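You operate a simulated robot arm through the tools that you are given. There is no shell and no other tool. Be economical: measure what you need, move in short steps, check, and stop when the job is done.

You run a simulated two-armed robot. Do the job below in one go: nothing can be reset, and whatever is moved stays where it is left.

## Task
Take the small board from the shelf of the depositor table and put it on the shelf under the depositor. Push the side drawer shut. Stack the bottle labelled "Vanilla" from the shelf of the depositor table on top of the bottle labelled "Lemon". Close the drip drawer. Put the scoop on the top of the back belt away on the top of the square table. Take the tray on the top of the press bench and put it away on the lower shelf of the shelving. Open the washer lid, put the dark cloth in the washer well and shut the lid again. Open the sleeve drawer. Any order will do.
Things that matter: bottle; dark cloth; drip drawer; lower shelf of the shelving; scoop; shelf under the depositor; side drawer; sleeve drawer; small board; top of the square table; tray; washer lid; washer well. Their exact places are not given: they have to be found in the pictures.

It is judged by the outcome, as a careful person would: the job done as asked, and still so three seconds after it is handed in. It fails if anything else is knocked over, pushed out of place, dropped, spilled or broken. Lids that push on must go on centred and level and be pressed home; caps that screw on are set level and turned clockwise until they are tight. Flat cloth is picked up by pressing the open fingertips on it (5 to 10 N) and closing them slowly along it; thin cloth reads only 2 to 8 mm in the jaws.

## Robot
Two 7-joint arms with fingered hands on one trunk, on a base that drives. Base frame: it is fixed to the floor where the robot stands at the start and does not move with it; the origin is under the middle of the robot, x ahead of it, y to its left, z up. Readings come in m, degrees, newtons and seconds.
The left shoulder is at the start at [0.124, 0.125, 1.199], the right one opposite. With the tool pointing down near the work surface each hand reaches from about 0.1 to 0.48 m from the robot's upright axis, wherever it stands, measured 20 degrees to its own side. Places, roughly: bottle [1.25, 0, 0.5]; dark cloth (6x10x3 cm) [14.8, 3.6, 0.9]; drip drawer [2.3, -0.3, 0.8]; lower shelf of the shelving [12.4, -4, 0.6]; scoop (6x6x15 cm) [3, -2.5, 1]; shelf under the depositor [2.3, 0, 0.3]; side drawer [0.7, -0.3, 0.7]; sleeve drawer [4, -2.3, 1]; small board (13x10x4 cm) [0.6, -0.2, 0.4]; top of the square table [3.6, 4.9, 0.8]; tray (24x19x7 cm) [12.9, -0.8, 0.8]; washer lid [12.1, 4.7, 0.9]; washer well [12.1, 4.7, 0.8]. Payload 3.7 kg a hand.
The TCP of each hand is the grasp point between the finger pads, 0.025 m short of the fingertips. In the tool frame z runs along the fingers and y along their closing line. Largest opening 0.088 m; the body of the gripper starts 0.029 m behind the TCP. The gripper is a hand of 5 fingers: y runs from the thumb to the fingers, the wrist lies at [-0.013, -0.097, -0.162] in the tool frame, and closing takes about 1.5 s.
Orientation is that of the tool frame in the base frame, as [roll, pitch, yaw] about the fixed x, y, z axes, in that order (R = Rz(yaw) Ry(pitch) Rx(roll)). With the fingers straight down and the wrist toward the robot, the tool's x, y and z point along [0, 1, 0], [1, 0, 0] and [0, 0, -1] of the base frame.

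## Interface
- The arms move only by the tool servo_tool. It takes "left_motion", "right_motion" or both (then of equal length, played together; a hand with none holds still); each is a list of rows, each an object (a shift or turn left out is 0, a gripper value left out holds the last) with "translation": the shift along the tool's x, y, z in cm, a list of three; "rot": the turn, a rotation vector about the tool's x, y, z in degrees, a list of three. In form: [{"translation": [dx, dy, dz], "rot": [rx, ry, rz]}, ...]. A call has 1 to 8 rows; each row shifts and turns the commanded pose from where the row before left it, along the tool's axes as they then stand. "left_hand" and "right_hand" are, for a hand that has rows, the closure, from 0 (fully open) to 1 (shut), set as the call begins (left out, the last holds). A row lasts 0.2 s, in which the tool goes at most 0.05 m and 8.6 degrees; a call with a longer step from one row to the next is refused whole, and so is a gripper value outside its range. Where a pose cannot be reached the arm comes as near as it can. A force on the tool above 40 N (or 10 N above the force at the start of the call, whichever is more), or a blocked arm, ends the call early, and 0.2 s more pass. The fingers move at their own pace (about 0.045 m/s each) and stop on an object; they squeeze with about 31 N. The grip force told is the motor's: it shows also when the fingers shut on nothing. Time passes only in rows, and 0.2 s behind the last, so rows that do not move let the fingers close. The reply holds the time, the measured pose of the TCP, the force on the tool along the base axes, the opening and the grip force, in the units named above and with some noise, with the torque about the TCP (base axes, N m) and any sound that the robot's microphone picked up.
- Cameras (640 x 400 px; columns grow to the right, rows downward): "scene" is now at [0.1975, -0.0379, 1.3193]; the picture's right is [-0.35, -0.94, 0.00], its down [-0.69, 0.26, -0.67] and it looks along [0.63, -0.24, -0.74] (base axes); focal length 256 px, centre (320, 200). "left" rides on the left gripper at [-0.059, -0.079, -0.105] in its tool frame; the picture's right is [-0.73, -0.32, 0.61], its down [0.62, -0.68, 0.38] and it looks along [0.29, 0.66, 0.70] (tool axes); focal length 234 px, centre (320, 200). "right" rides on the right gripper at [0.059, -0.079, -0.105] in its tool frame; the picture's right is [-0.73, 0.32, -0.61], its down [-0.62, -0.68, 0.38] and it looks along [-0.29, 0.66, 0.70] (tool axes); focal length 234 px, centre (320, 200).
- snapshot(camera): a new picture of that camera. It takes no simulated time.
- slide_trunk(by): slides the trunk up (or, below 0, down) by that many m; the arms and the scene camera ride with it, the base frame stays. It gives what a move gives, with no picture.
- drive_base(legs): drives the robot by 1 to 6 legs, each [ahead, left, turn to the left] in m, m and degrees, along the robot's own axes; the way and the turn of a leg run together, so that a leg with both is an arc; at most 1.5 m and 180 degrees a leg. The arms and the cameras ride along, it lands a little off, and it stops where it bumps. It gives what a move gives.
- finger_targets(index, middle, ring, little, thumb_bend, thumb_turn, hand): sets how far each is bent, from 0 (flat) to 1 (curled in); at 0.3 the hand is open as for a grip, at 0.7 the pads meet at the TCP. One left out holds its place. A second passes; each finger stops where it meets its share of the squeeze, and holds until it gets a number again. A gripper value or a shape takes the hand back. It gives what a move gives, with no picture; readings hold the bend of each and the force on index, middle, ring, little, thumb and palm. thumb_turn goes from beside the hand (0) to across from the fingers (1), as for a grip.
- preshape(shape, hand): the hand has 5 fingers and takes this shape, open, in about a second: jaw (thumb against the fingers, like two jaws); tri (thumb and two fingers); tip (a fingertip pinch); poke (one finger out to press); point (the index stretched); flat (the hand flat); cup (the hand cupped); fist (a fist). The gripper value then closes the fingers along that shape, each until it touches; the sizes above hold for jaw. It gives what a move gives, with no picture.
- pan_tilt(pan, tilt): turns the head with the scene camera to pan (to the left, within 80 degrees either way) and tilt (down, from -29 to 69), counted from straight ahead of the robot. It gives what a move gives.
- locate(camera, pixels): for up to 12 pixels [column, row] of the newest picture of that camera ("zoom" is the newest enlarged one), the place [x, y, z] in the base frame of the surface seen there, good to about 0.002 m, but the place of the scene camera against the robot may be out by one fixed shift of up to 0.012 m in any direction. It takes no simulated time.
- zoom(camera, box): a new picture of the part [left, top, right, bottom] of that camera's present view, enlarged. It takes no simulated time.
- finish_job(): hands the job in; it is judged then, once.

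Go step by step. Measure first, check grasps and placings, and put right what went wrong. The budget is 145 turns and 190 pictures, counting those below and the enlarged ones. Unless the task says otherwise, let go and move clear before handing in.

The tools are called as name(argument=value, ...) on one line, values as JSON. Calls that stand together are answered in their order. servo_tool: Moves the arms, as the interface text tells. Its arguments: {"type":"object","properties":{"left_motion":{"type":"array"},"left_hand":{"type":"number"},"right_motion":{"type":"array"},"right_hand":{"type":"number"}},"required":[]} The other tools are called the same way: slide_trunk (by) slides the trunk up or down; preshape (shape, hand) gives the hand a shape; finger_targets (index, middle, ring, little, thumb_bend, thumb_turn, hand) moves the fingers one by one; drive_base (legs) drives the base; pan_tilt (pan, tilt) turns the head that bears the scene camera; snapshot (camera) takes a picture; locate (camera, pixels) gives the place of the surface under pixels of a picture; zoom (camera, box) takes an enlarged picture of a part of a camera's view; finish_job () hands the job in.

At the start:

```text
t: 0.0
left_tool_pos: [0.5983, -0.0043, 0.9887]
left_tcp_rot: [179.9, 0.0, 90.0]
left_contact_force: [-0.2, -0.1, 0.0]
left_moment: [0.02, 0.0, 0.01]
left_finger_gap: 0.088
left_grip_force: 0.1
left_shape: jaw
left_bend: [0.3, 0.3, 0.3, 0.3, 0.3, 0.98]
left_finger forces: [0.0, 0.0, 0.0, 0.1, 0.0, 0.0]
right_tool_pos: [0.3659, -0.3579, 0.9113]
right_tcp_rot: [-180.0, 0.0, 89.9]
right_contact_force: [0.3, 0.7, 0.2]
right_moment: [0.01, 0.02, -0.02]
right_finger_gap: 0.0876
right_grip_force: 0.0
right_shape: jaw
right_bend: [0.3, 0.3, 0.3, 0.3, 0.3, 0.98]
right_finger forces: [0.0, 0.0, 0.0, 0.0, 0.0, 0.1]
trunk travel left (down, up): [-0.218, 0.197]
robot x, y, heading: [0.0001, 0.0021, 0.2]
head pan, tilt: [-20.7, 47.8]
```

scene: 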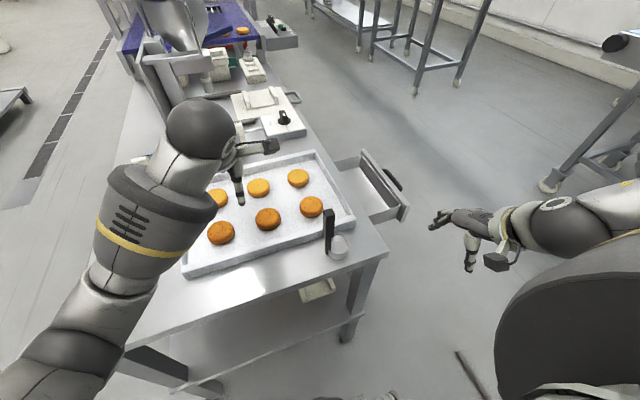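
right: 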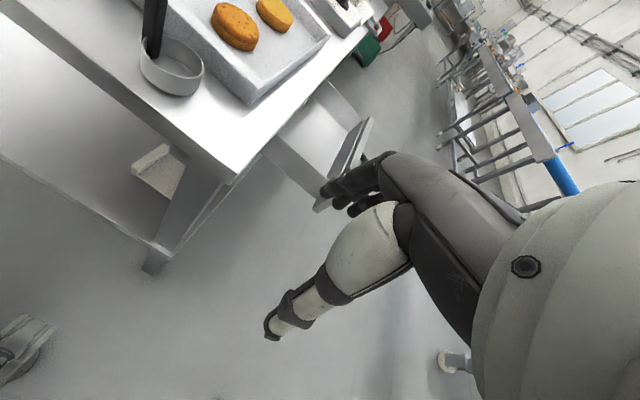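
left: 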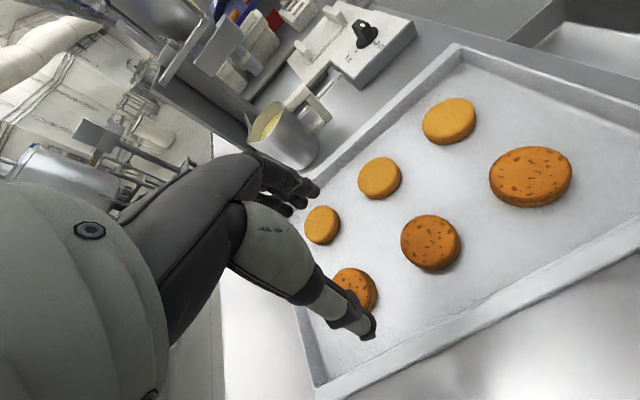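

The side drawer stands open at (375,185) and the board on the lower shelf shows at (318,290). I measure these and look around first.

locate(camera="scene", pixels=[[318, 290], [303, 292], [333, 288], [383, 180], [405, 215], [360, 155], [385, 255], [125, 345], [375, 180], [345, 310], [360, 320], [340, 250]])

zoom(camera="scene", box=[260, 130, 440, 350])

zoom(camera="scene", box=[100, 0, 320, 150])

```text
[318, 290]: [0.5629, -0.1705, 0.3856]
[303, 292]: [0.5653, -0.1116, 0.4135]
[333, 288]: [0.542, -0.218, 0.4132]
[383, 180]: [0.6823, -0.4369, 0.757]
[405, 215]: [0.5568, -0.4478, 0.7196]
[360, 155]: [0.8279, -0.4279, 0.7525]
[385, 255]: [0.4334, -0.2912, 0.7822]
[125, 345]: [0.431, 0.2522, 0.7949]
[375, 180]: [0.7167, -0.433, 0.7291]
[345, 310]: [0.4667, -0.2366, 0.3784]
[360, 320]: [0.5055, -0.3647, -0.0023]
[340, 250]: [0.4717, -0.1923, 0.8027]
```

```text
1.82 times, centred on (350, 240) of scene
```

zoom: 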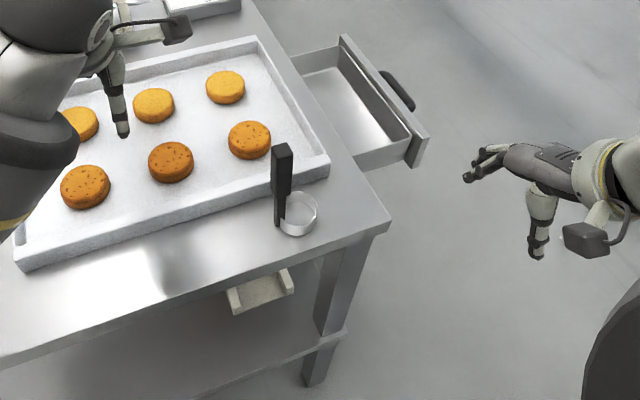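

```text
2.67 times, centred on (210, 75) of scene
```

zoom: 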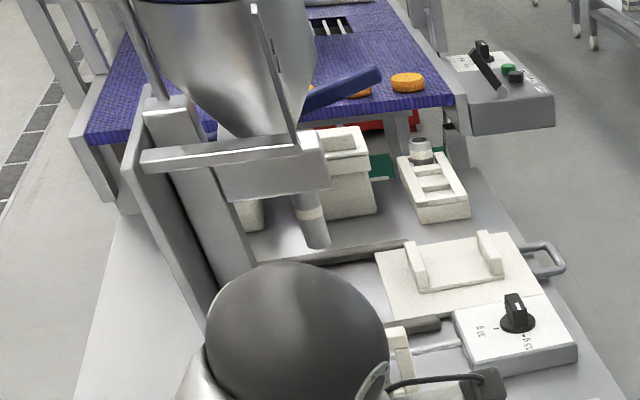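

The side drawer front is near y −0.45. Before driving I look to the right and left for obstacles.

pan_tilt(pan=-75, tilt=35)

snapshot(camera="scene")

pan_tilt(pan=-25, tilt=20)

snapshot(camera="scene")

pan_tilt(pan=30, tilt=20)

snapshot(camera="scene")

```text
t: 1.2
left_tool_pos: [0.5968, -0.0034, 0.9886]
left_tcp_rot: [-180.0, 0.0, 90.0]
left_contact_force: [1.0, 0.4, 1.0]
left_moment: [-0.01, -0.02, -0.01]
left_finger_gap: 0.0874
left_grip_force: 0.0
left_shape: jaw
left_bend: [0.3, 0.3, 0.3, 0.3, 0.3, 0.98]
left_finger forces: [0.0, 0.0, 0.0, 0.1, 0.0, 0.0]
right_tool_pos: [0.3667, -0.3576, 0.9113]
right_tcp_rot: [180.0, -0.1, 90.0]
right_contact_force: [-0.8, -0.5, 0.4]
right_moment: [0.0, -0.03, 0.03]
right_finger_gap: 0.0879
right_grip_force: 0.1
right_shape: jaw
right_bend: [0.3, 0.3, 0.3, 0.3, 0.3, 0.98]
right_finger forces: [0.1, 0.0, 0.1, 0.1, 0.0, 0.1]
trunk travel left (down, up): [-0.218, 0.197]
robot x, y, heading: [-0.0008, -0.0007, -0.1]
head pan, tilt: [-75.0, 35.0]
```

```text
184 pictures are left
```

scene: 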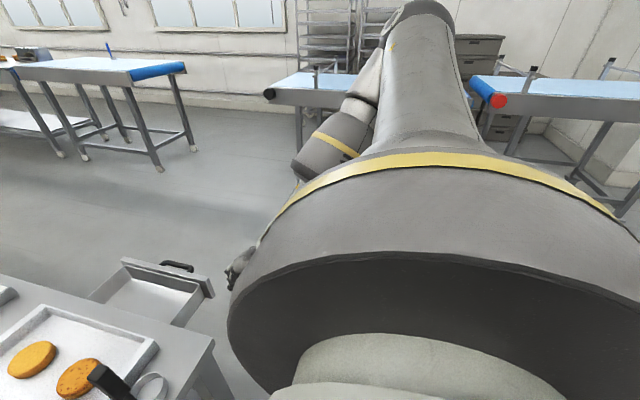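

```text
t: 2.4
left_tool_pos: [0.5973, -0.0048, 0.9892]
left_tcp_rot: [179.9, 0.0, 90.0]
left_contact_force: [-0.4, 0.5, 0.2]
left_moment: [0.03, 0.01, 0.01]
left_finger_gap: 0.0878
left_grip_force: 0.0
left_shape: jaw
left_bend: [0.3, 0.3, 0.3, 0.3, 0.3, 0.98]
left_finger forces: [0.0, 0.0, 0.0, 0.0, 0.0, 0.1]
right_tool_pos: [0.3664, -0.3576, 0.9106]
right_tcp_rot: [-180.0, 0.0, 90.0]
right_contact_force: [0.5, 0.5, 0.4]
right_moment: [0.0, 0.01, 0.02]
right_finger_gap: 0.0874
right_grip_force: 0.0
right_shape: jaw
right_bend: [0.3, 0.3, 0.3, 0.3, 0.3, 0.98]
right_finger forces: [0.0, 0.0, 0.1, 0.0, 0.0, 0.1]
trunk travel left (down, up): [-0.218, 0.197]
robot x, y, heading: [0.0004, 0.0001, 0.1]
head pan, tilt: [-25.0, 20.0]
```

```text
183 pictures are left
```

scene: 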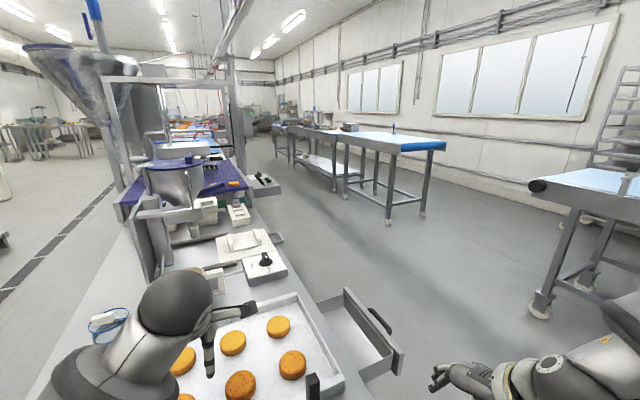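

```text
t: 3.6
left_tool_pos: [0.597, -0.0036, 0.9892]
left_tcp_rot: [180.0, 0.0, 90.0]
left_contact_force: [0.4, 0.4, -1.5]
left_moment: [0.0, 0.0, -0.02]
left_finger_gap: 0.0879
left_grip_force: 0.0
left_shape: jaw
left_bend: [0.3, 0.3, 0.3, 0.3, 0.3, 0.98]
left_finger forces: [0.1, 0.0, 0.0, 0.0, 0.1, 0.1]
right_tool_pos: [0.3662, -0.357, 0.9091]
right_tcp_rot: [-180.0, 0.0, 90.0]
right_contact_force: [0.2, -0.4, 0.5]
right_moment: [-0.01, 0.0, -0.02]
right_finger_gap: 0.0875
right_grip_force: 0.0
right_shape: jaw
right_bend: [0.3, 0.3, 0.3, 0.3, 0.3, 0.98]
right_finger forces: [0.0, 0.0, 0.1, 0.0, 0.0, 0.0]
trunk travel left (down, up): [-0.218, 0.197]
robot x, y, heading: [-0.0016, -0.0016, 0.1]
head pan, tilt: [30.0, 20.0]
```

```text
182 pictures are left
```

scene: 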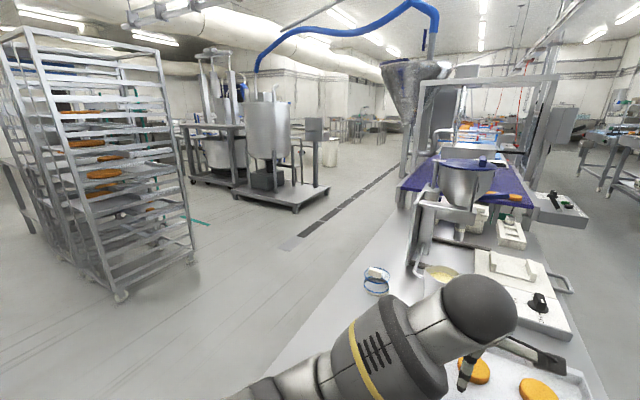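

The aisle at right is free up to about y −1.7. I back off, go right and turn to face the table's side at the drawer.

drive_base(legs=[[-0.4, 0, 0], [0, -1.02, 0], [0, 0, 90], [0, -1.05, 0]])

pan_tilt(pan=0, tilt=45)

snapshot(camera="scene")

```text
t: 28.1
left_tool_pos: [0.6545, -0.4285, 0.9885]
left_tcp_rot: [180.0, 0.0, -180.0]
left_contact_force: [0.5, -0.4, -0.5]
left_moment: [0.0, 0.0, -0.02]
left_finger_gap: 0.0876
left_grip_force: 0.1
left_shape: jaw
left_bend: [0.3, 0.3, 0.3, 0.3, 0.3, 0.98]
left_finger forces: [0.0, 0.0, 0.0, 0.1, 0.0, 0.1]
right_tool_pos: [1.0077, -0.6593, 0.9104]
right_tcp_rot: [-180.0, 0.0, -179.7]
right_contact_force: [0.6, -0.3, 0.1]
right_moment: [-0.03, 0.0, -0.01]
right_finger_gap: 0.0877
right_grip_force: 0.1
right_shape: jaw
right_bend: [0.3, 0.3, 0.3, 0.3, 0.3, 0.98]
right_finger forces: [0.0, 0.0, 0.1, 0.1, 0.0, 0.1]
trunk travel left (down, up): [-0.218, 0.197]
robot x, y, heading: [0.6522, -1.0278, 90.1]
head pan, tilt: [30.0, 20.0]
```

```text
t: 29.0
left_tool_pos: [0.6544, -0.4294, 0.9896]
left_tcp_rot: [-180.0, 0.0, -179.8]
left_contact_force: [-0.3, -0.2, -0.4]
left_moment: [0.01, -0.03, 0.01]
left_finger_gap: 0.0875
left_grip_force: 0.1
left_shape: jaw
left_bend: [0.3, 0.3, 0.3, 0.3, 0.3, 0.98]
left_finger forces: [0.0, 0.1, 0.1, 0.1, 0.0, 0.0]
right_tool_pos: [1.0078, -0.6586, 0.911]
right_tcp_rot: [-179.9, 0.0, -179.8]
right_contact_force: [-0.1, 0.0, -0.5]
right_moment: [0.01, 0.03, 0.0]
right_finger_gap: 0.0875
right_grip_force: 0.0
right_shape: jaw
right_bend: [0.3, 0.3, 0.3, 0.3, 0.3, 0.98]
right_finger forces: [0.1, 0.0, 0.1, 0.0, 0.0, 0.1]
trunk travel left (down, up): [-0.218, 0.197]
robot x, y, heading: [0.6538, -1.0261, 90.2]
head pan, tilt: [0.0, 45.0]
```

```text
181 pictures are left
```

scene: 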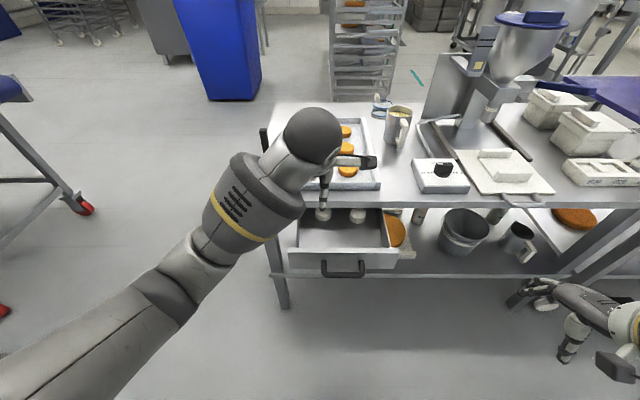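

The drawer front is at (343,262) with its handle at (343,270); I measure it.

locate(camera="scene", pixels=[[290, 258], [396, 258], [343, 262], [323, 262], [343, 275], [362, 260], [300, 264], [390, 262], [320, 202], [420, 205], [345, 280]])

zoom(camera="scene", box=[260, 180, 420, 280])

zoom(camera="scene", box=[380, 150, 640, 290])

```text
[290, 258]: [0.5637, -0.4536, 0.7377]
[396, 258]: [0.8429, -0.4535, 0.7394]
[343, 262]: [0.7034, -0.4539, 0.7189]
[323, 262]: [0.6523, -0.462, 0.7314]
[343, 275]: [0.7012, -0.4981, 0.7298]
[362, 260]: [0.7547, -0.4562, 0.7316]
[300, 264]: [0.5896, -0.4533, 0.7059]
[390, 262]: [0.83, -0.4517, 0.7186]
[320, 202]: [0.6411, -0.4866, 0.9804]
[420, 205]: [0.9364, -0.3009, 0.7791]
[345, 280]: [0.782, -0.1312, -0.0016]
```

```text
4.00 times, centred on (340, 230) of scene
```

zoom: 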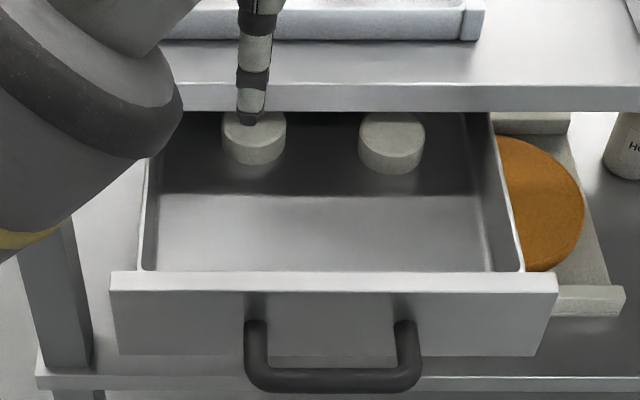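

```text
2.46 times, centred on (510, 220) of scene
```

zoom: 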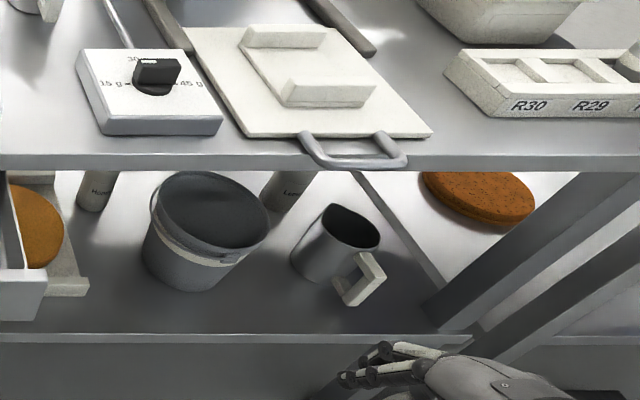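

The drawer front is x 0.56–0.845, with the handle at (0.70, −0.50, 0.73). I bring the right hand lower and nearer, pull back the left hand, and then drive closer.

servo_tool(left_motion=[{"translation": [3, -4, 0]}, {"translation": [3, -4, 0]}, {"translation": [3, -4, 0]}, {"translation": [3, -4, 0]}, {"translation": [0, -4, 0]}, {"translation": [0, -4, 0]}], right_motion=[{"translation": [2.6, -2.5, 3]}, {"translation": [2.6, -2.5, 3]}, {"translation": [2.6, -2.5, 3]}, {"translation": [2.6, -2.5, 3]}, {"translation": [2.6, -2.5, 3]}, {"translation": [2.6, -2.5, 4]}], right_hand=0.8)

drive_base(legs=[[0, 0.15, 0], [0.2, 0, 0]])

snapshot(camera="scene")

```text
refused: row 6 steps farther than a row can; nothing moved
```

```text
t: 32.1
left_tool_pos: [0.5072, -0.2286, 0.9888]
left_tcp_rot: [-179.9, 0.0, 180.0]
left_contact_force: [0.0, 0.4, 0.0]
left_moment: [0.0, -0.02, -0.02]
left_finger_gap: 0.0875
left_grip_force: 0.0
left_shape: jaw
left_bend: [0.3, 0.3, 0.3, 0.3, 0.3, 0.98]
left_finger forces: [0.1, 0.1, 0.0, 0.0, 0.0, 0.0]
right_tool_pos: [0.8601, -0.4605, 0.91]
right_tcp_rot: [-180.0, 0.1, -180.0]
right_contact_force: [0.0, 0.7, -0.3]
right_moment: [0.01, 0.0, -0.01]
right_finger_gap: 0.0875
right_grip_force: 0.1
right_shape: jaw
right_bend: [0.3, 0.3, 0.3, 0.3, 0.3, 0.98]
right_finger forces: [0.0, 0.0, 0.1, 0.1, 0.1, 0.0]
trunk travel left (down, up): [-0.218, 0.197]
robot x, y, heading: [0.5018, -0.8245, 89.7]
head pan, tilt: [0.0, 45.0]
```

```text
178 pictures are left
```

scene: 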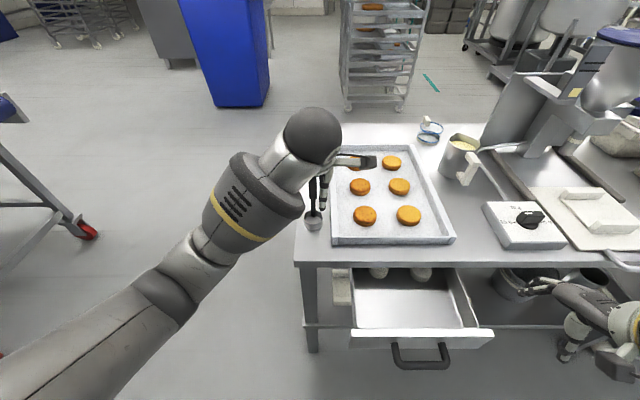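

The arm move was refused but the base moved. I bring the right hand back, over and down in front of the handle, and draw the left hand in.

servo_tool(left_motion=[{"translation": [3, -3.5, 0]}, {"translation": [3, -3.5, 0]}, {"translation": [3, -3.5, 0]}, {"translation": [3, -3.5, 0]}, {"translation": [0, -3.5, 0]}, {"translation": [0, -3.5, 0]}, {}, {}], right_motion=[{"translation": [2, -4.2, 0]}, {"translation": [2, -4.2, 0]}, {"translation": [2, -4.2, 0]}, {"translation": [2, 0, 4]}, {"translation": [2, 0, 4]}, {"translation": [2, 0, 4]}, {"translation": [2, 0, 4]}, {"translation": [1.7, 0, 4]}], right_hand=0.8)

zoom(camera="scene", box=[300, 240, 540, 400])

```text
t: 34.0
left_tool_pos: [0.402, -0.3702, 0.9789]
left_tcp_rot: [-179.9, 0.0, 180.0]
left_contact_force: [-0.1, 0.8, 0.1]
left_moment: [0.02, -0.02, -0.05]
left_finger_gap: 0.0876
left_grip_force: 0.0
left_shape: jaw
left_bend: [0.3, 0.3, 0.3, 0.3, 0.3, 0.98]
left_finger forces: [0.0, 0.0, 0.1, 0.1, 0.1, 0.0]
left hand out of reach, approached as far as the arm can: row 4, 5, 6
right_tool_pos: [0.7646, -0.5583, 0.6572]
right_tcp_rot: [-180.0, 0.0, -180.0]
right_contact_force: [0.0, -0.3, -0.4]
right_moment: [0.01, -0.03, 0.0]
right_finger_gap: 0.018
right_grip_force: 0.0
right_shape: jaw
right_bend: [0.73, 0.59, 0.57, 0.53, 0.74, 1.0]
right_finger forces: [0.1, 0.1, 0.0, 0.0, 0.0, 0.0]
right hand out of reach, approached as far as the arm can: row 1, 2, 3
trunk travel left (down, up): [-0.218, 0.197]
robot x, y, heading: [0.5051, -0.8256, 89.9]
head pan, tilt: [0.0, 45.0]
```

```text
2.50 times, centred on (420, 320) of scene
```

zoom: 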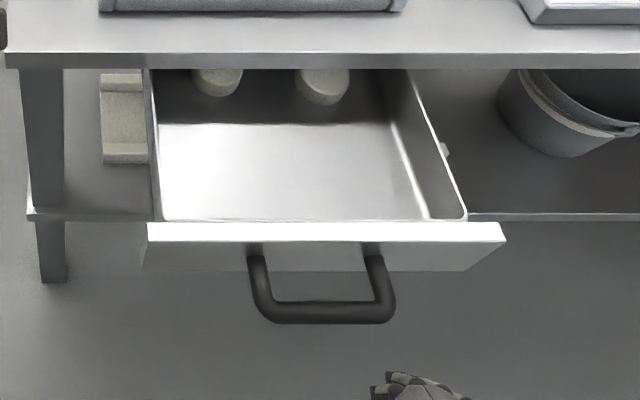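

The closed fist sits at (0.765, −0.558, 0.657) in front of the drawer. I centre on it, then push slowly.

servo_tool(right_motion=[{"translation": [2.7, 0, -2.2]}, {"translation": [2.7, 0, -2.2]}, {"translation": [0, 1.5, 0]}, {"translation": [0, 1.5, 0]}, {"translation": [0, 1.5, 0]}, {"translation": [0, 1.5, 0]}, {"translation": [0, 1.5, 0]}, {"translation": [0, 1.5, 0]}])

servo_tool(right_motion=[{"translation": [0, 1.5, 0]}, {"translation": [0, 1.5, 0]}, {"translation": [0, 1.5, 0]}, {"translation": [0, 1.5, 0]}, {"translation": [0, 1.5, 0]}, {"translation": [0, 1.5, 0]}, {"translation": [0, 1.5, 0]}])

zoom(camera="scene", box=[300, 240, 540, 400])

```text
t: 35.8
left_tool_pos: [0.402, -0.37, 0.9794]
left_tcp_rot: [-179.9, 0.0, 180.0]
left_contact_force: [-0.5, 0.1, -0.2]
left_moment: [-0.01, 0.0, -0.01]
left_finger_gap: 0.0878
left_grip_force: 0.0
left_shape: jaw
left_bend: [0.3, 0.3, 0.3, 0.3, 0.3, 0.98]
left_finger forces: [0.0, 0.0, 0.0, 0.0, 0.0, 0.0]
right_tool_pos: [0.7098, -0.469, 0.7026]
right_tcp_rot: [179.9, 0.0, 180.0]
right_contact_force: [-0.9, -0.2, -0.3]
right_moment: [-0.01, 0.0, -0.03]
right_finger_gap: 0.0177
right_grip_force: 0.1
right_shape: jaw
right_bend: [0.73, 0.59, 0.57, 0.53, 0.74, 1.0]
right_finger forces: [0.0, 0.0, 0.0, 0.0, 0.1, 0.0]
trunk travel left (down, up): [-0.218, 0.197]
robot x, y, heading: [0.5034, -0.826, 90.2]
head pan, tilt: [0.0, 45.0]
```

```text
t: 37.4
left_tool_pos: [0.4028, -0.3699, 0.9791]
left_tcp_rot: [-179.9, 0.0, 179.9]
left_contact_force: [-0.1, -0.4, 0.6]
left_moment: [-0.02, -0.01, 0.0]
left_finger_gap: 0.0878
left_grip_force: 0.1
left_shape: jaw
left_bend: [0.3, 0.3, 0.3, 0.3, 0.3, 0.98]
left_finger forces: [0.0, 0.0, 0.0, 0.0, 0.0, 0.0]
right_tool_pos: [0.7074, -0.3751, 0.695]
right_tcp_rot: [-178.6, -0.1, -179.8]
right_contact_force: [-0.4, -20.2, 3.8]
right_moment: [0.7, -0.02, -0.21]
right_finger_gap: 0.0162
right_grip_force: 0.1
right_shape: jaw
right_bend: [0.73, 0.65, 0.57, 0.53, 0.74, 1.0]
right_finger forces: [0.0, 19.5, 0.0, 0.1, 0.1, 0.0]
trunk travel left (down, up): [-0.218, 0.197]
robot x, y, heading: [0.5004, -0.8253, 90.1]
head pan, tilt: [0.0, 45.0]
stopped in row 7 (right hand): the force on the tool passed its limit at 42 N (the readings are from after the stop); the commanded pose is now the measured one
```

```text
2.50 times, centred on (420, 320) of scene
```

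zoom: 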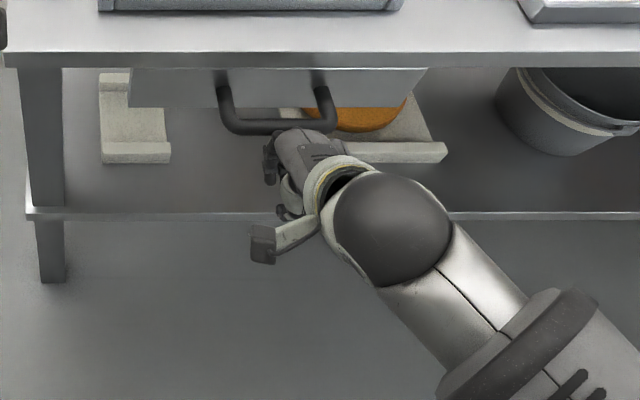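

The drawer met its stop at 42 N. I pull the hand back and check the front plus the board at (130,120) in the zoom.

servo_tool(right_motion=[{"translation": [0, -4, 0]}, {"translation": [0, -4, 0]}, {"translation": [0, -4, 0]}, {"translation": [-4, -2, 0]}, {"translation": [-4, 0, 0]}], right_hand=0)

zoom(camera="scene", box=[300, 240, 540, 400])

locate(camera="zoom", pixels=[[180, 95], [20, 62], [400, 100], [115, 120], [103, 78], [135, 78], [103, 152], [165, 152], [145, 120], [135, 146], [420, 152], [60, 180]])

```text
t: 38.6
left_tool_pos: [0.4029, -0.3698, 0.9779]
left_tcp_rot: [-179.9, 0.0, 180.0]
left_contact_force: [-0.1, 0.1, -1.2]
left_moment: [0.01, 0.01, -0.01]
left_finger_gap: 0.0878
left_grip_force: 0.0
left_shape: jaw
left_bend: [0.3, 0.3, 0.3, 0.3, 0.3, 0.98]
left_finger forces: [0.0, 0.0, 0.1, 0.1, 0.1, 0.0]
right_tool_pos: [0.7887, -0.5099, 0.6993]
right_tcp_rot: [-179.0, -0.1, -180.0]
right_contact_force: [-0.2, -0.6, -1.1]
right_moment: [0.01, 0.01, 0.0]
right_finger_gap: 0.0876
right_grip_force: 0.0
right_shape: jaw
right_bend: [0.3, 0.3, 0.3, 0.3, 0.3, 0.98]
right_finger forces: [0.0, 0.0, 0.1, 0.0, 0.0, 0.1]
trunk travel left (down, up): [-0.218, 0.197]
robot x, y, heading: [0.503, -0.8273, 89.9]
head pan, tilt: [0.0, 45.0]
```

```text
2.50 times, centred on (420, 320) of scene
```

zoom: 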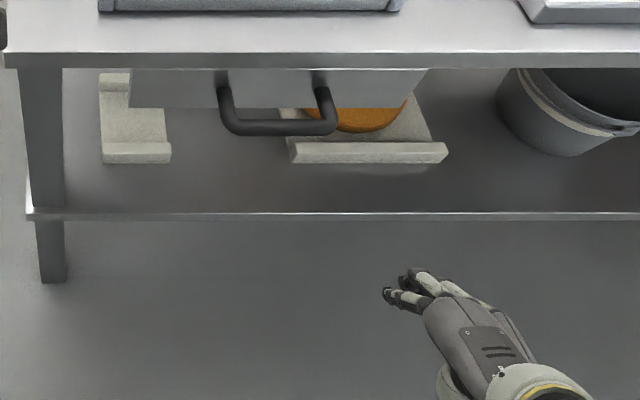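

```text
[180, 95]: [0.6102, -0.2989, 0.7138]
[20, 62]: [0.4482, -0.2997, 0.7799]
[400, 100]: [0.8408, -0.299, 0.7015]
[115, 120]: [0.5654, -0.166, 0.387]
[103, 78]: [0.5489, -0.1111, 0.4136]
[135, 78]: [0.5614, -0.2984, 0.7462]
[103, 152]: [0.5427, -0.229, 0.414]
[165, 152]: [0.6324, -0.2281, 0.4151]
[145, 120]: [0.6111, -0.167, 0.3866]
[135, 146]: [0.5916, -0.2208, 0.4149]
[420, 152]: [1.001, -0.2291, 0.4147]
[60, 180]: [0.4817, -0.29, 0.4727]
```

The drawer front is flush with the table edge (y −0.299), so that is done. The board is x 0.54–0.64, y −0.235…−0.105, with its front ridge top at z 0.415. I'll grip that ridge with the left hand, so I back off, shift right, lower the trunk and lower the left hand.

drive_base(legs=[[-0.2, 0, 0], [0, -0.29, 0]])

slide_trunk(by=-0.2)

servo_tool(left_motion=[{"translation": [0, -2, 4]}, {"translation": [0, -2, 4]}, {"translation": [0, -2, 4]}, {"translation": [0, -2, 4]}, {"translation": [0, -2, 4]}, {"translation": [0, -2, 4]}], right_motion=[{"translation": [0, -1, 0]}, {"translation": [0, -1, 0]}, {"translation": [0, -1, 0]}, {"translation": [0, -1, 0]}, {"translation": [0, -1, 0]}, {}])

snapshot(camera="scene")

```text
t: 42.9
left_tool_pos: [0.6914, -0.5698, 0.9772]
left_tcp_rot: [-179.9, 0.0, 179.9]
left_contact_force: [-0.4, 0.2, 0.3]
left_moment: [-0.02, 0.01, 0.0]
left_finger_gap: 0.0878
left_grip_force: 0.0
left_shape: jaw
left_bend: [0.3, 0.3, 0.3, 0.3, 0.3, 0.98]
left_finger forces: [0.0, 0.1, 0.0, 0.0, 0.1, 0.0]
right_tool_pos: [1.0802, -0.7118, 0.7001]
right_tcp_rot: [-179.0, -0.1, 179.9]
right_contact_force: [-0.4, 0.0, 0.5]
right_moment: [0.04, 0.04, 0.01]
right_finger_gap: 0.0876
right_grip_force: 0.2
right_shape: jaw
right_bend: [0.3, 0.3, 0.3, 0.3, 0.3, 0.98]
right_finger forces: [0.0, 0.0, 0.0, 0.1, 0.0, 0.0]
trunk travel left (down, up): [-0.218, 0.197]
robot x, y, heading: [0.7961, -1.0266, 89.7]
head pan, tilt: [0.0, 45.0]
```

```text
t: 45.1
left_tool_pos: [0.6928, -0.6138, 0.6132]
left_tcp_rot: [-143.8, 0.0, 179.8]
left_contact_force: [0.4, 0.3, -0.1]
left_moment: [0.04, 0.03, -0.03]
left_finger_gap: 0.0879
left_grip_force: 0.2
left_shape: jaw
left_bend: [0.3, 0.3, 0.3, 0.3, 0.3, 0.98]
left_finger forces: [0.0, 0.1, 0.0, 0.0, 0.1, 0.0]
right_tool_pos: [1.0785, -0.7113, 0.499]
right_tcp_rot: [-179.1, -0.1, 179.8]
right_contact_force: [-0.5, 0.2, 0.7]
right_moment: [0.0, -0.01, -0.02]
right_finger_gap: 0.0876
right_grip_force: 0.0
right_shape: jaw
right_bend: [0.3, 0.3, 0.3, 0.3, 0.3, 0.98]
right_finger forces: [0.0, 0.0, 0.0, 0.0, 0.1, 0.0]
trunk travel left (down, up): [-0.018, 0.397]
robot x, y, heading: [0.7891, -1.0278, 89.7]
head pan, tilt: [0.0, 45.0]
```

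```text
t: 45.8
left_tool_pos: [0.6941, -0.6911, 0.5656]
left_tcp_rot: [-145.6, 0.5, -179.5]
left_contact_force: [-0.3, 6.3, 4.5]
left_moment: [-0.3, 0.02, 0.01]
left_finger_gap: 0.0879
left_grip_force: 0.0
left_shape: jaw
left_bend: [0.3, 0.3, 0.3, 0.3, 0.3, 0.98]
left_finger forces: [0.0, 0.0, 0.1, 0.0, 0.0, 0.0]
left hand out of reach, approached as far as the arm can: row 1
right_tool_pos: [1.0784, -0.7345, 0.4995]
right_tcp_rot: [-179.0, -0.1, 179.9]
right_contact_force: [-0.9, -0.6, 0.3]
right_moment: [0.0, -0.02, 0.02]
right_finger_gap: 0.0876
right_grip_force: 0.0
right_shape: jaw
right_bend: [0.3, 0.3, 0.3, 0.3, 0.3, 0.98]
right_finger forces: [0.0, 0.0, 0.0, 0.0, 0.0, 0.0]
trunk travel left (down, up): [-0.018, 0.397]
robot x, y, heading: [0.7912, -1.0282, 89.6]
head pan, tilt: [0.0, 45.0]
stopped in row 3 (left hand): the force on the tool passed its limit at 70 N (the readings are from after the stop); the commanded pose is now the measured one
```

```text
174 pictures are left
```

scene: 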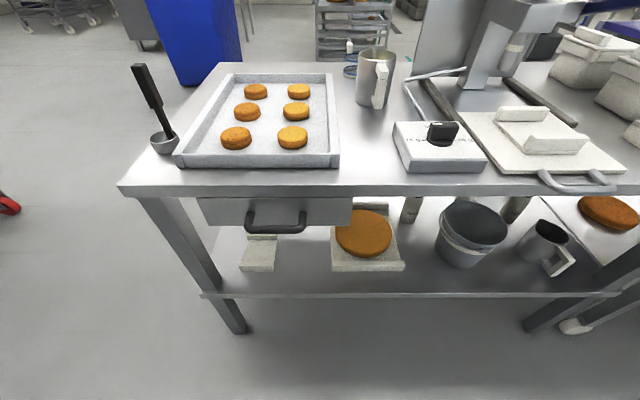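

The left hand tilted back under the trunk slide and touched the robot's own body. I move it forward while turning it upright again.

servo_tool(left_motion=[{"translation": [0, 2.4, -1.6], "rot": [0, 0, 0]}, {"translation": [0, 2.4, -1.6], "rot": [-8.5, 0, 0]}, {"translation": [0, 2.4, -1.4], "rot": [-8.5, 0, 0]}, {"translation": [1, 2.4, 0], "rot": [-8.5, 0, 0]}, {"translation": [2, 2, 0], "rot": [-8.5, 0, 0]}, {"translation": [2, 0, 0]}])

snapshot(camera="left")

zoom(camera="scene", box=[180, 170, 620, 340])

```text
t: 47.2
left_tool_pos: [0.643, -0.5643, 0.5555]
left_tcp_rot: [-179.5, 0.5, -179.6]
left_contact_force: [0.0, 0.2, 0.2]
left_moment: [0.04, -0.01, -0.01]
left_finger_gap: 0.088
left_grip_force: 0.1
left_shape: jaw
left_bend: [0.3, 0.3, 0.3, 0.3, 0.3, 0.98]
left_finger forces: [0.0, 0.1, 0.1, 0.0, 0.0, 0.1]
right_tool_pos: [1.0788, -0.735, 0.4999]
right_tcp_rot: [-179.0, -0.1, 179.8]
right_contact_force: [0.1, -0.5, -0.4]
right_moment: [-0.01, 0.02, 0.0]
right_finger_gap: 0.0876
right_grip_force: 0.1
right_shape: jaw
right_bend: [0.3, 0.3, 0.3, 0.3, 0.3, 0.98]
right_finger forces: [0.0, 0.1, 0.1, 0.0, 0.1, 0.1]
trunk travel left (down, up): [-0.018, 0.397]
robot x, y, heading: [0.7913, -1.0281, 90.0]
head pan, tilt: [0.0, 45.0]
```

```text
173 pictures are left
```

left: 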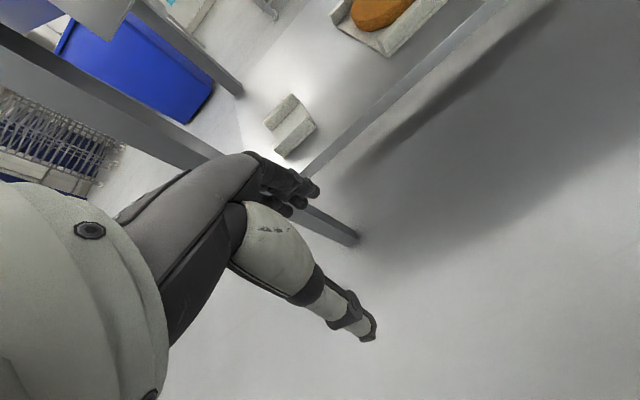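

```text
1.45 times, centred on (400, 255) of scene
```

zoom: 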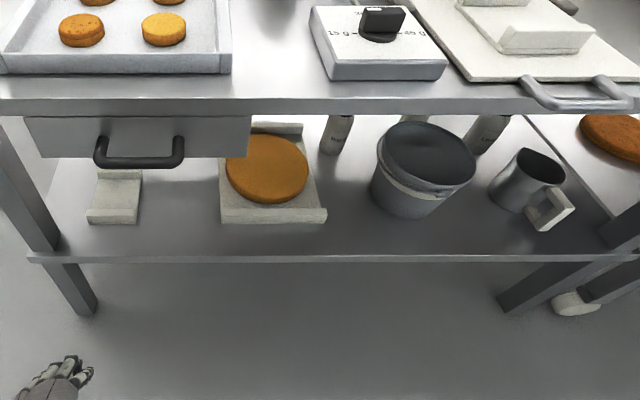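

The left hand is upright at (0.643, −0.564, 0.556). I lower it to about z 0.47, align x with the board (0.59), and drive forward 0.30.

servo_tool(left_motion=[{"translation": [2.7, 0, 2.8]}, {"translation": [2.6, 0, 2.8]}, {"translation": [0, 0, 2.8]}])

drive_base(legs=[[0.29, 0, 0]])

snapshot(camera="left")

pan_tilt(pan=20, tilt=60)

snapshot(camera="scene")

```text
t: 48.0
left_tool_pos: [0.5909, -0.5661, 0.4697]
left_tcp_rot: [-179.4, 0.6, -179.5]
left_contact_force: [-0.6, 0.3, -0.7]
left_moment: [0.0, -0.01, 0.0]
left_finger_gap: 0.088
left_grip_force: 0.0
left_shape: jaw
left_bend: [0.3, 0.3, 0.3, 0.3, 0.3, 0.98]
left_finger forces: [0.0, 0.0, 0.1, 0.0, 0.0, 0.0]
right_tool_pos: [1.0789, -0.7354, 0.4986]
right_tcp_rot: [-179.1, 0.0, 179.9]
right_contact_force: [0.0, -0.3, 0.7]
right_moment: [-0.02, -0.01, -0.01]
right_finger_gap: 0.0876
right_grip_force: 0.0
right_shape: jaw
right_bend: [0.3, 0.3, 0.3, 0.3, 0.3, 0.98]
right_finger forces: [0.0, 0.0, 0.0, 0.0, 0.0, 0.0]
trunk travel left (down, up): [-0.018, 0.397]
robot x, y, heading: [0.7908, -1.0284, 89.8]
head pan, tilt: [0.0, 45.0]
```

```text
t: 50.0
left_tool_pos: [0.5919, -0.275, 0.4703]
left_tcp_rot: [-179.4, 0.5, -179.7]
left_contact_force: [-0.1, 0.4, 0.6]
left_moment: [-0.04, -0.02, 0.01]
left_finger_gap: 0.088
left_grip_force: 0.1
left_shape: jaw
left_bend: [0.3, 0.3, 0.3, 0.3, 0.3, 0.98]
left_finger forces: [0.0, 0.0, 0.0, 0.0, 0.0, 0.1]
right_tool_pos: [1.0794, -0.4429, 0.4991]
right_tcp_rot: [-178.9, -0.1, 179.8]
right_contact_force: [0.4, 0.9, -0.2]
right_moment: [0.02, 0.02, -0.03]
right_finger_gap: 0.0874
right_grip_force: 0.1
right_shape: jaw
right_bend: [0.3, 0.3, 0.3, 0.3, 0.3, 0.98]
right_finger forces: [0.0, 0.0, 0.0, 0.0, 0.0, 0.0]
trunk travel left (down, up): [-0.018, 0.397]
robot x, y, heading: [0.7967, -0.7331, 89.9]
head pan, tilt: [0.0, 45.0]
```

```text
171 pictures are left
```

left: 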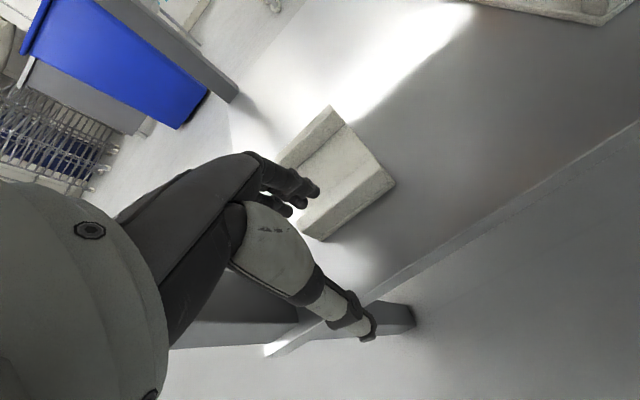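

```text
t: 50.8
left_tool_pos: [0.5932, -0.2751, 0.4705]
left_tcp_rot: [-179.3, 0.5, -179.7]
left_contact_force: [-0.1, 0.6, 0.3]
left_moment: [0.01, 0.04, -0.01]
left_finger_gap: 0.0878
left_grip_force: 0.1
left_shape: jaw
left_bend: [0.3, 0.3, 0.3, 0.3, 0.3, 0.98]
left_finger forces: [0.0, 0.0, 0.0, 0.1, 0.0, 0.1]
right_tool_pos: [1.0792, -0.4448, 0.4998]
right_tcp_rot: [-179.0, -0.1, 179.8]
right_contact_force: [-0.1, 0.4, 0.7]
right_moment: [-0.01, -0.01, 0.0]
right_finger_gap: 0.0876
right_grip_force: 0.1
right_shape: jaw
right_bend: [0.3, 0.3, 0.3, 0.3, 0.3, 0.98]
right_finger forces: [0.0, 0.0, 0.0, 0.0, 0.0, 0.1]
trunk travel left (down, up): [-0.018, 0.397]
robot x, y, heading: [0.7911, -0.7383, 89.8]
head pan, tilt: [20.0, 60.0]
```

```text
170 pictures are left
```

scene: 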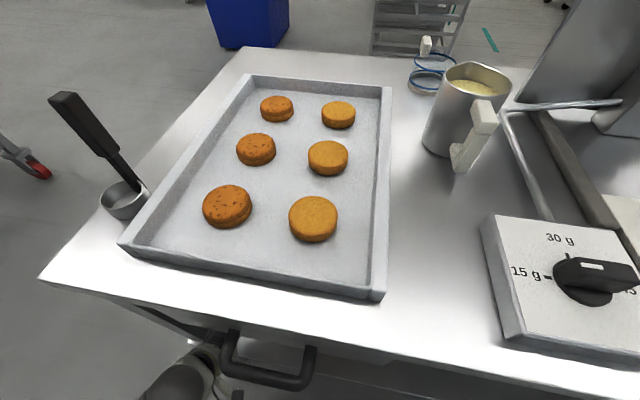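

The left camera shows the board at (340,175) with its near ridge at (350,210); I measure it.

locate(camera="left", pixels=[[385, 175], [325, 225], [395, 183], [322, 240], [355, 203], [360, 210], [350, 160], [330, 110], [348, 198], [320, 140]])

zoom(camera="left", box=[240, 90, 420, 350])

```text
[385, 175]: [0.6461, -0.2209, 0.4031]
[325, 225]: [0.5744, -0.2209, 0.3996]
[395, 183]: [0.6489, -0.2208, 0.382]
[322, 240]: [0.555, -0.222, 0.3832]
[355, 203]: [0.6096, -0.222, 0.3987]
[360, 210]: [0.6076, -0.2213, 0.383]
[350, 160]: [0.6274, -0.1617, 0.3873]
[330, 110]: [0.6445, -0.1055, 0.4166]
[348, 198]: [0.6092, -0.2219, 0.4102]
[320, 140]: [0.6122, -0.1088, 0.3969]
```

```text
1.54 times, centred on (330, 220) of left
```

zoom: 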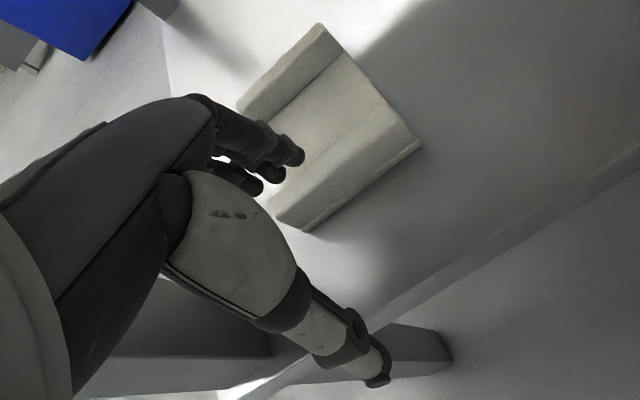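

The ridge's front face is at y −0.2215 and x 0.555–0.649, top 0.415. I move over it and down to z 0.417.

servo_tool(left_motion=[{"translation": [-0.3, 2.1, 0]}, {"translation": [-0.3, 2.1, 0]}, {"translation": [0, 2.1, 0]}, {"translation": [0, 0, 2]}, {"translation": [0, 0, 2]}, {"translation": [0, 0, 1.3]}, {}])

snapshot(camera="left")

```text
t: 52.4
left_tool_pos: [0.597, -0.2082, 0.4182]
left_tcp_rot: [-179.7, 0.4, -179.5]
left_contact_force: [-0.1, -1.0, -0.4]
left_moment: [-0.03, -0.01, 0.0]
left_finger_gap: 0.0879
left_grip_force: 0.0
left_shape: jaw
left_bend: [0.3, 0.3, 0.3, 0.3, 0.3, 0.98]
left_finger forces: [0.0, 0.0, 0.0, 0.1, 0.0, 0.1]
right_tool_pos: [1.0792, -0.4439, 0.4994]
right_tcp_rot: [-179.1, -0.1, 179.8]
right_contact_force: [-0.1, -0.5, 0.1]
right_moment: [0.02, -0.03, 0.03]
right_finger_gap: 0.0876
right_grip_force: 0.1
right_shape: jaw
right_bend: [0.3, 0.3, 0.3, 0.3, 0.3, 0.98]
right_finger forces: [0.1, 0.0, 0.0, 0.1, 0.0, 0.0]
trunk travel left (down, up): [-0.018, 0.397]
robot x, y, heading: [0.7921, -0.7379, 89.6]
head pan, tilt: [20.0, 60.0]
```

```text
168 pictures are left
```

left: 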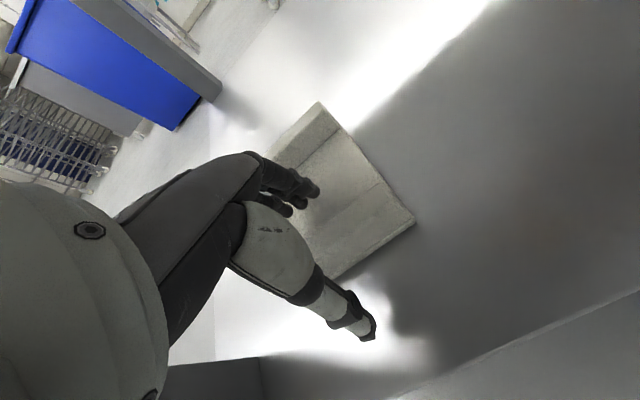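

Thumb is in front of the ridge and fingers are behind it. I lower a touch more, then close.

servo_tool(left_motion=[{"translation": [0, 0, 0.3]}, {}, {}, {}, {}, {}, {}, {}], left_hand=1)

snapshot(camera="left")

```text
t: 54.2
left_tool_pos: [0.5972, -0.2089, 0.4144]
left_tcp_rot: [-179.6, 0.5, -179.6]
left_contact_force: [-0.3, -0.9, 5.6]
left_moment: [0.1, -0.05, -0.04]
left_finger_gap: 0.0123
left_grip_force: 31.0
left_shape: jaw
left_bend: [0.72, 0.63, 0.65, 0.7, 0.74, 1.0]
left_finger forces: [21.6, 7.1, 3.1, 1.3, 28.8, 0.0]
right_tool_pos: [1.0802, -0.4434, 0.4989]
right_tcp_rot: [-178.8, 0.1, 179.8]
right_contact_force: [-0.3, 0.4, 0.2]
right_moment: [0.0, 0.02, -0.05]
right_finger_gap: 0.0875
right_grip_force: 0.0
right_shape: jaw
right_bend: [0.3, 0.3, 0.3, 0.3, 0.3, 0.98]
right_finger forces: [0.0, 0.0, 0.0, 0.1, 0.1, 0.0]
trunk travel left (down, up): [-0.018, 0.397]
robot x, y, heading: [0.7969, -0.7358, 90.0]
head pan, tilt: [20.0, 60.0]
```

```text
167 pictures are left
```

left: 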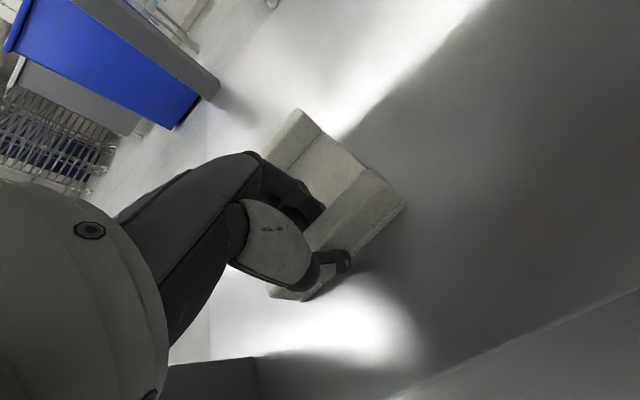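

The ridge is held (gap 12 mm, 31 N). I lift 5 cm and check.

servo_tool(left_motion=[{"translation": [0, 0, -1]}, {"translation": [0, 0, -1]}, {"translation": [0, 0, -1.5]}, {"translation": [0, 0, -1.5]}])

snapshot(camera="left")

```text
t: 55.2
left_tool_pos: [0.5982, -0.214, 0.4633]
left_tcp_rot: [-179.3, 0.4, -179.7]
left_contact_force: [-0.4, 0.0, 0.0]
left_moment: [-0.05, -0.02, -0.02]
left_finger_gap: 0.0124
left_grip_force: 30.8
left_shape: jaw
left_bend: [0.72, 0.64, 0.7, 0.7, 0.76, 0.98]
left_finger forces: [20.0, 6.0, 2.8, 0.0, 28.8, 0.0]
right_tool_pos: [1.0796, -0.4452, 0.5001]
right_tcp_rot: [-178.9, -0.1, 179.8]
right_contact_force: [-0.3, 0.7, -0.4]
right_moment: [-0.02, 0.0, -0.01]
right_finger_gap: 0.0877
right_grip_force: 0.1
right_shape: jaw
right_bend: [0.3, 0.3, 0.3, 0.3, 0.3, 0.98]
right_finger forces: [0.1, 0.0, 0.1, 0.0, 0.0, 0.0]
trunk travel left (down, up): [-0.018, 0.397]
robot x, y, heading: [0.7923, -0.7364, 89.8]
head pan, tilt: [20.0, 60.0]
```

```text
166 pictures are left
```

left: 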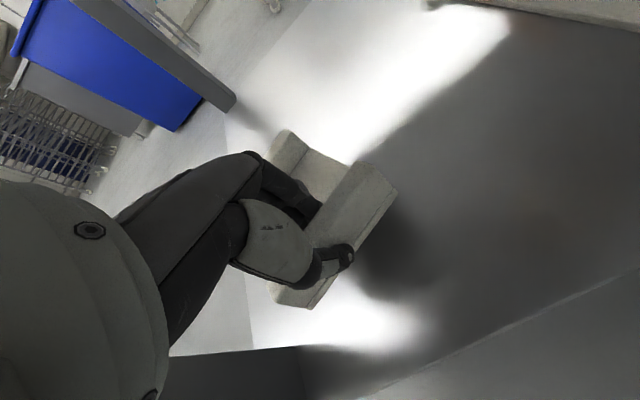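

The board is off the shelf. I check its tilt before backing out.

locate(camera="left", pixels=[[290, 140], [278, 148], [325, 172], [370, 185], [385, 190], [300, 300], [350, 225], [335, 165]])

drive_base(legs=[[-0.35, 0, 0]])

pan_tilt(pan=-20, tilt=35)

snapshot(camera="scene")

snapshot(camera="left")

```text
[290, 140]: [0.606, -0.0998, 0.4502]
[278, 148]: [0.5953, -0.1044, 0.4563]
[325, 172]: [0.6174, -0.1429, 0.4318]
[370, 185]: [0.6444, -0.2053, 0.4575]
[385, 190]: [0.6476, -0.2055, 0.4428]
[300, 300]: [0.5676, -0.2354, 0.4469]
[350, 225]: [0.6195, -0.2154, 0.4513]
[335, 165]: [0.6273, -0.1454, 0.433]
```

```text
t: 57.5
left_tool_pos: [0.5962, -0.5616, 0.4635]
left_tcp_rot: [-179.4, 0.5, -179.8]
left_contact_force: [0.1, 0.1, -0.8]
left_moment: [0.01, -0.03, -0.01]
left_finger_gap: 0.0122
left_grip_force: 30.9
left_shape: jaw
left_bend: [0.72, 0.64, 0.7, 0.7, 0.76, 0.98]
left_finger forces: [20.2, 6.0, 2.6, 0.0, 28.7, 0.0]
right_tool_pos: [1.0787, -0.7944, 0.4988]
right_tcp_rot: [-179.0, -0.1, 179.7]
right_contact_force: [-0.7, 0.4, -0.4]
right_moment: [0.0, 0.03, -0.03]
right_finger_gap: 0.0876
right_grip_force: 0.0
right_shape: jaw
right_bend: [0.3, 0.3, 0.3, 0.3, 0.3, 0.98]
right_finger forces: [0.0, 0.0, 0.0, 0.0, 0.0, 0.0]
trunk travel left (down, up): [-0.018, 0.397]
robot x, y, heading: [0.7895, -1.0894, 89.8]
head pan, tilt: [20.0, 60.0]
```

```text
t: 58.6
left_tool_pos: [0.597, -0.5604, 0.4648]
left_tcp_rot: [-179.5, 0.5, -179.6]
left_contact_force: [0.5, 0.7, -0.7]
left_moment: [-0.02, -0.01, 0.01]
left_finger_gap: 0.0123
left_grip_force: 31.5
left_shape: jaw
left_bend: [0.72, 0.64, 0.7, 0.7, 0.76, 0.98]
left_finger forces: [20.2, 6.1, 2.6, 0.0, 28.8, 0.1]
right_tool_pos: [1.0783, -0.794, 0.5005]
right_tcp_rot: [-179.0, -0.1, 179.8]
right_contact_force: [-0.2, -0.4, -0.2]
right_moment: [0.03, -0.02, 0.02]
right_finger_gap: 0.0877
right_grip_force: 0.0
right_shape: jaw
right_bend: [0.3, 0.3, 0.3, 0.3, 0.3, 0.98]
right_finger forces: [0.0, 0.1, 0.1, 0.0, 0.0, 0.0]
trunk travel left (down, up): [-0.018, 0.397]
robot x, y, heading: [0.7912, -1.089, 89.8]
head pan, tilt: [-20.0, 35.0]
```

```text
165 pictures are left
```

scene: 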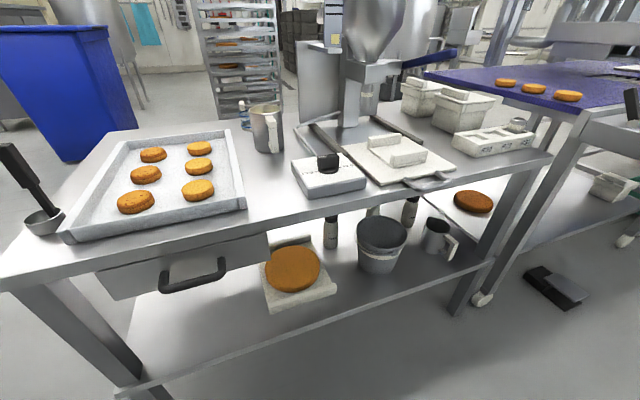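

```text
164 pictures are left
```

left: 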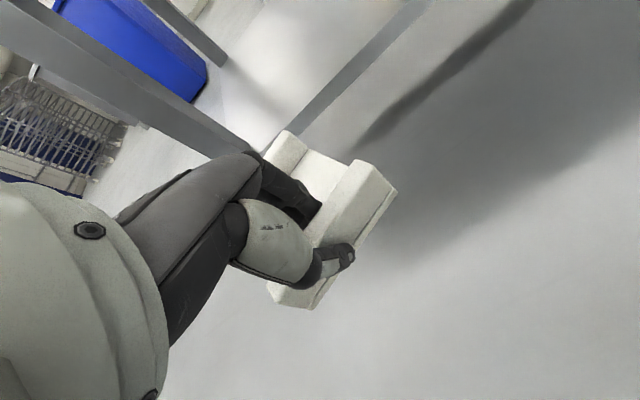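

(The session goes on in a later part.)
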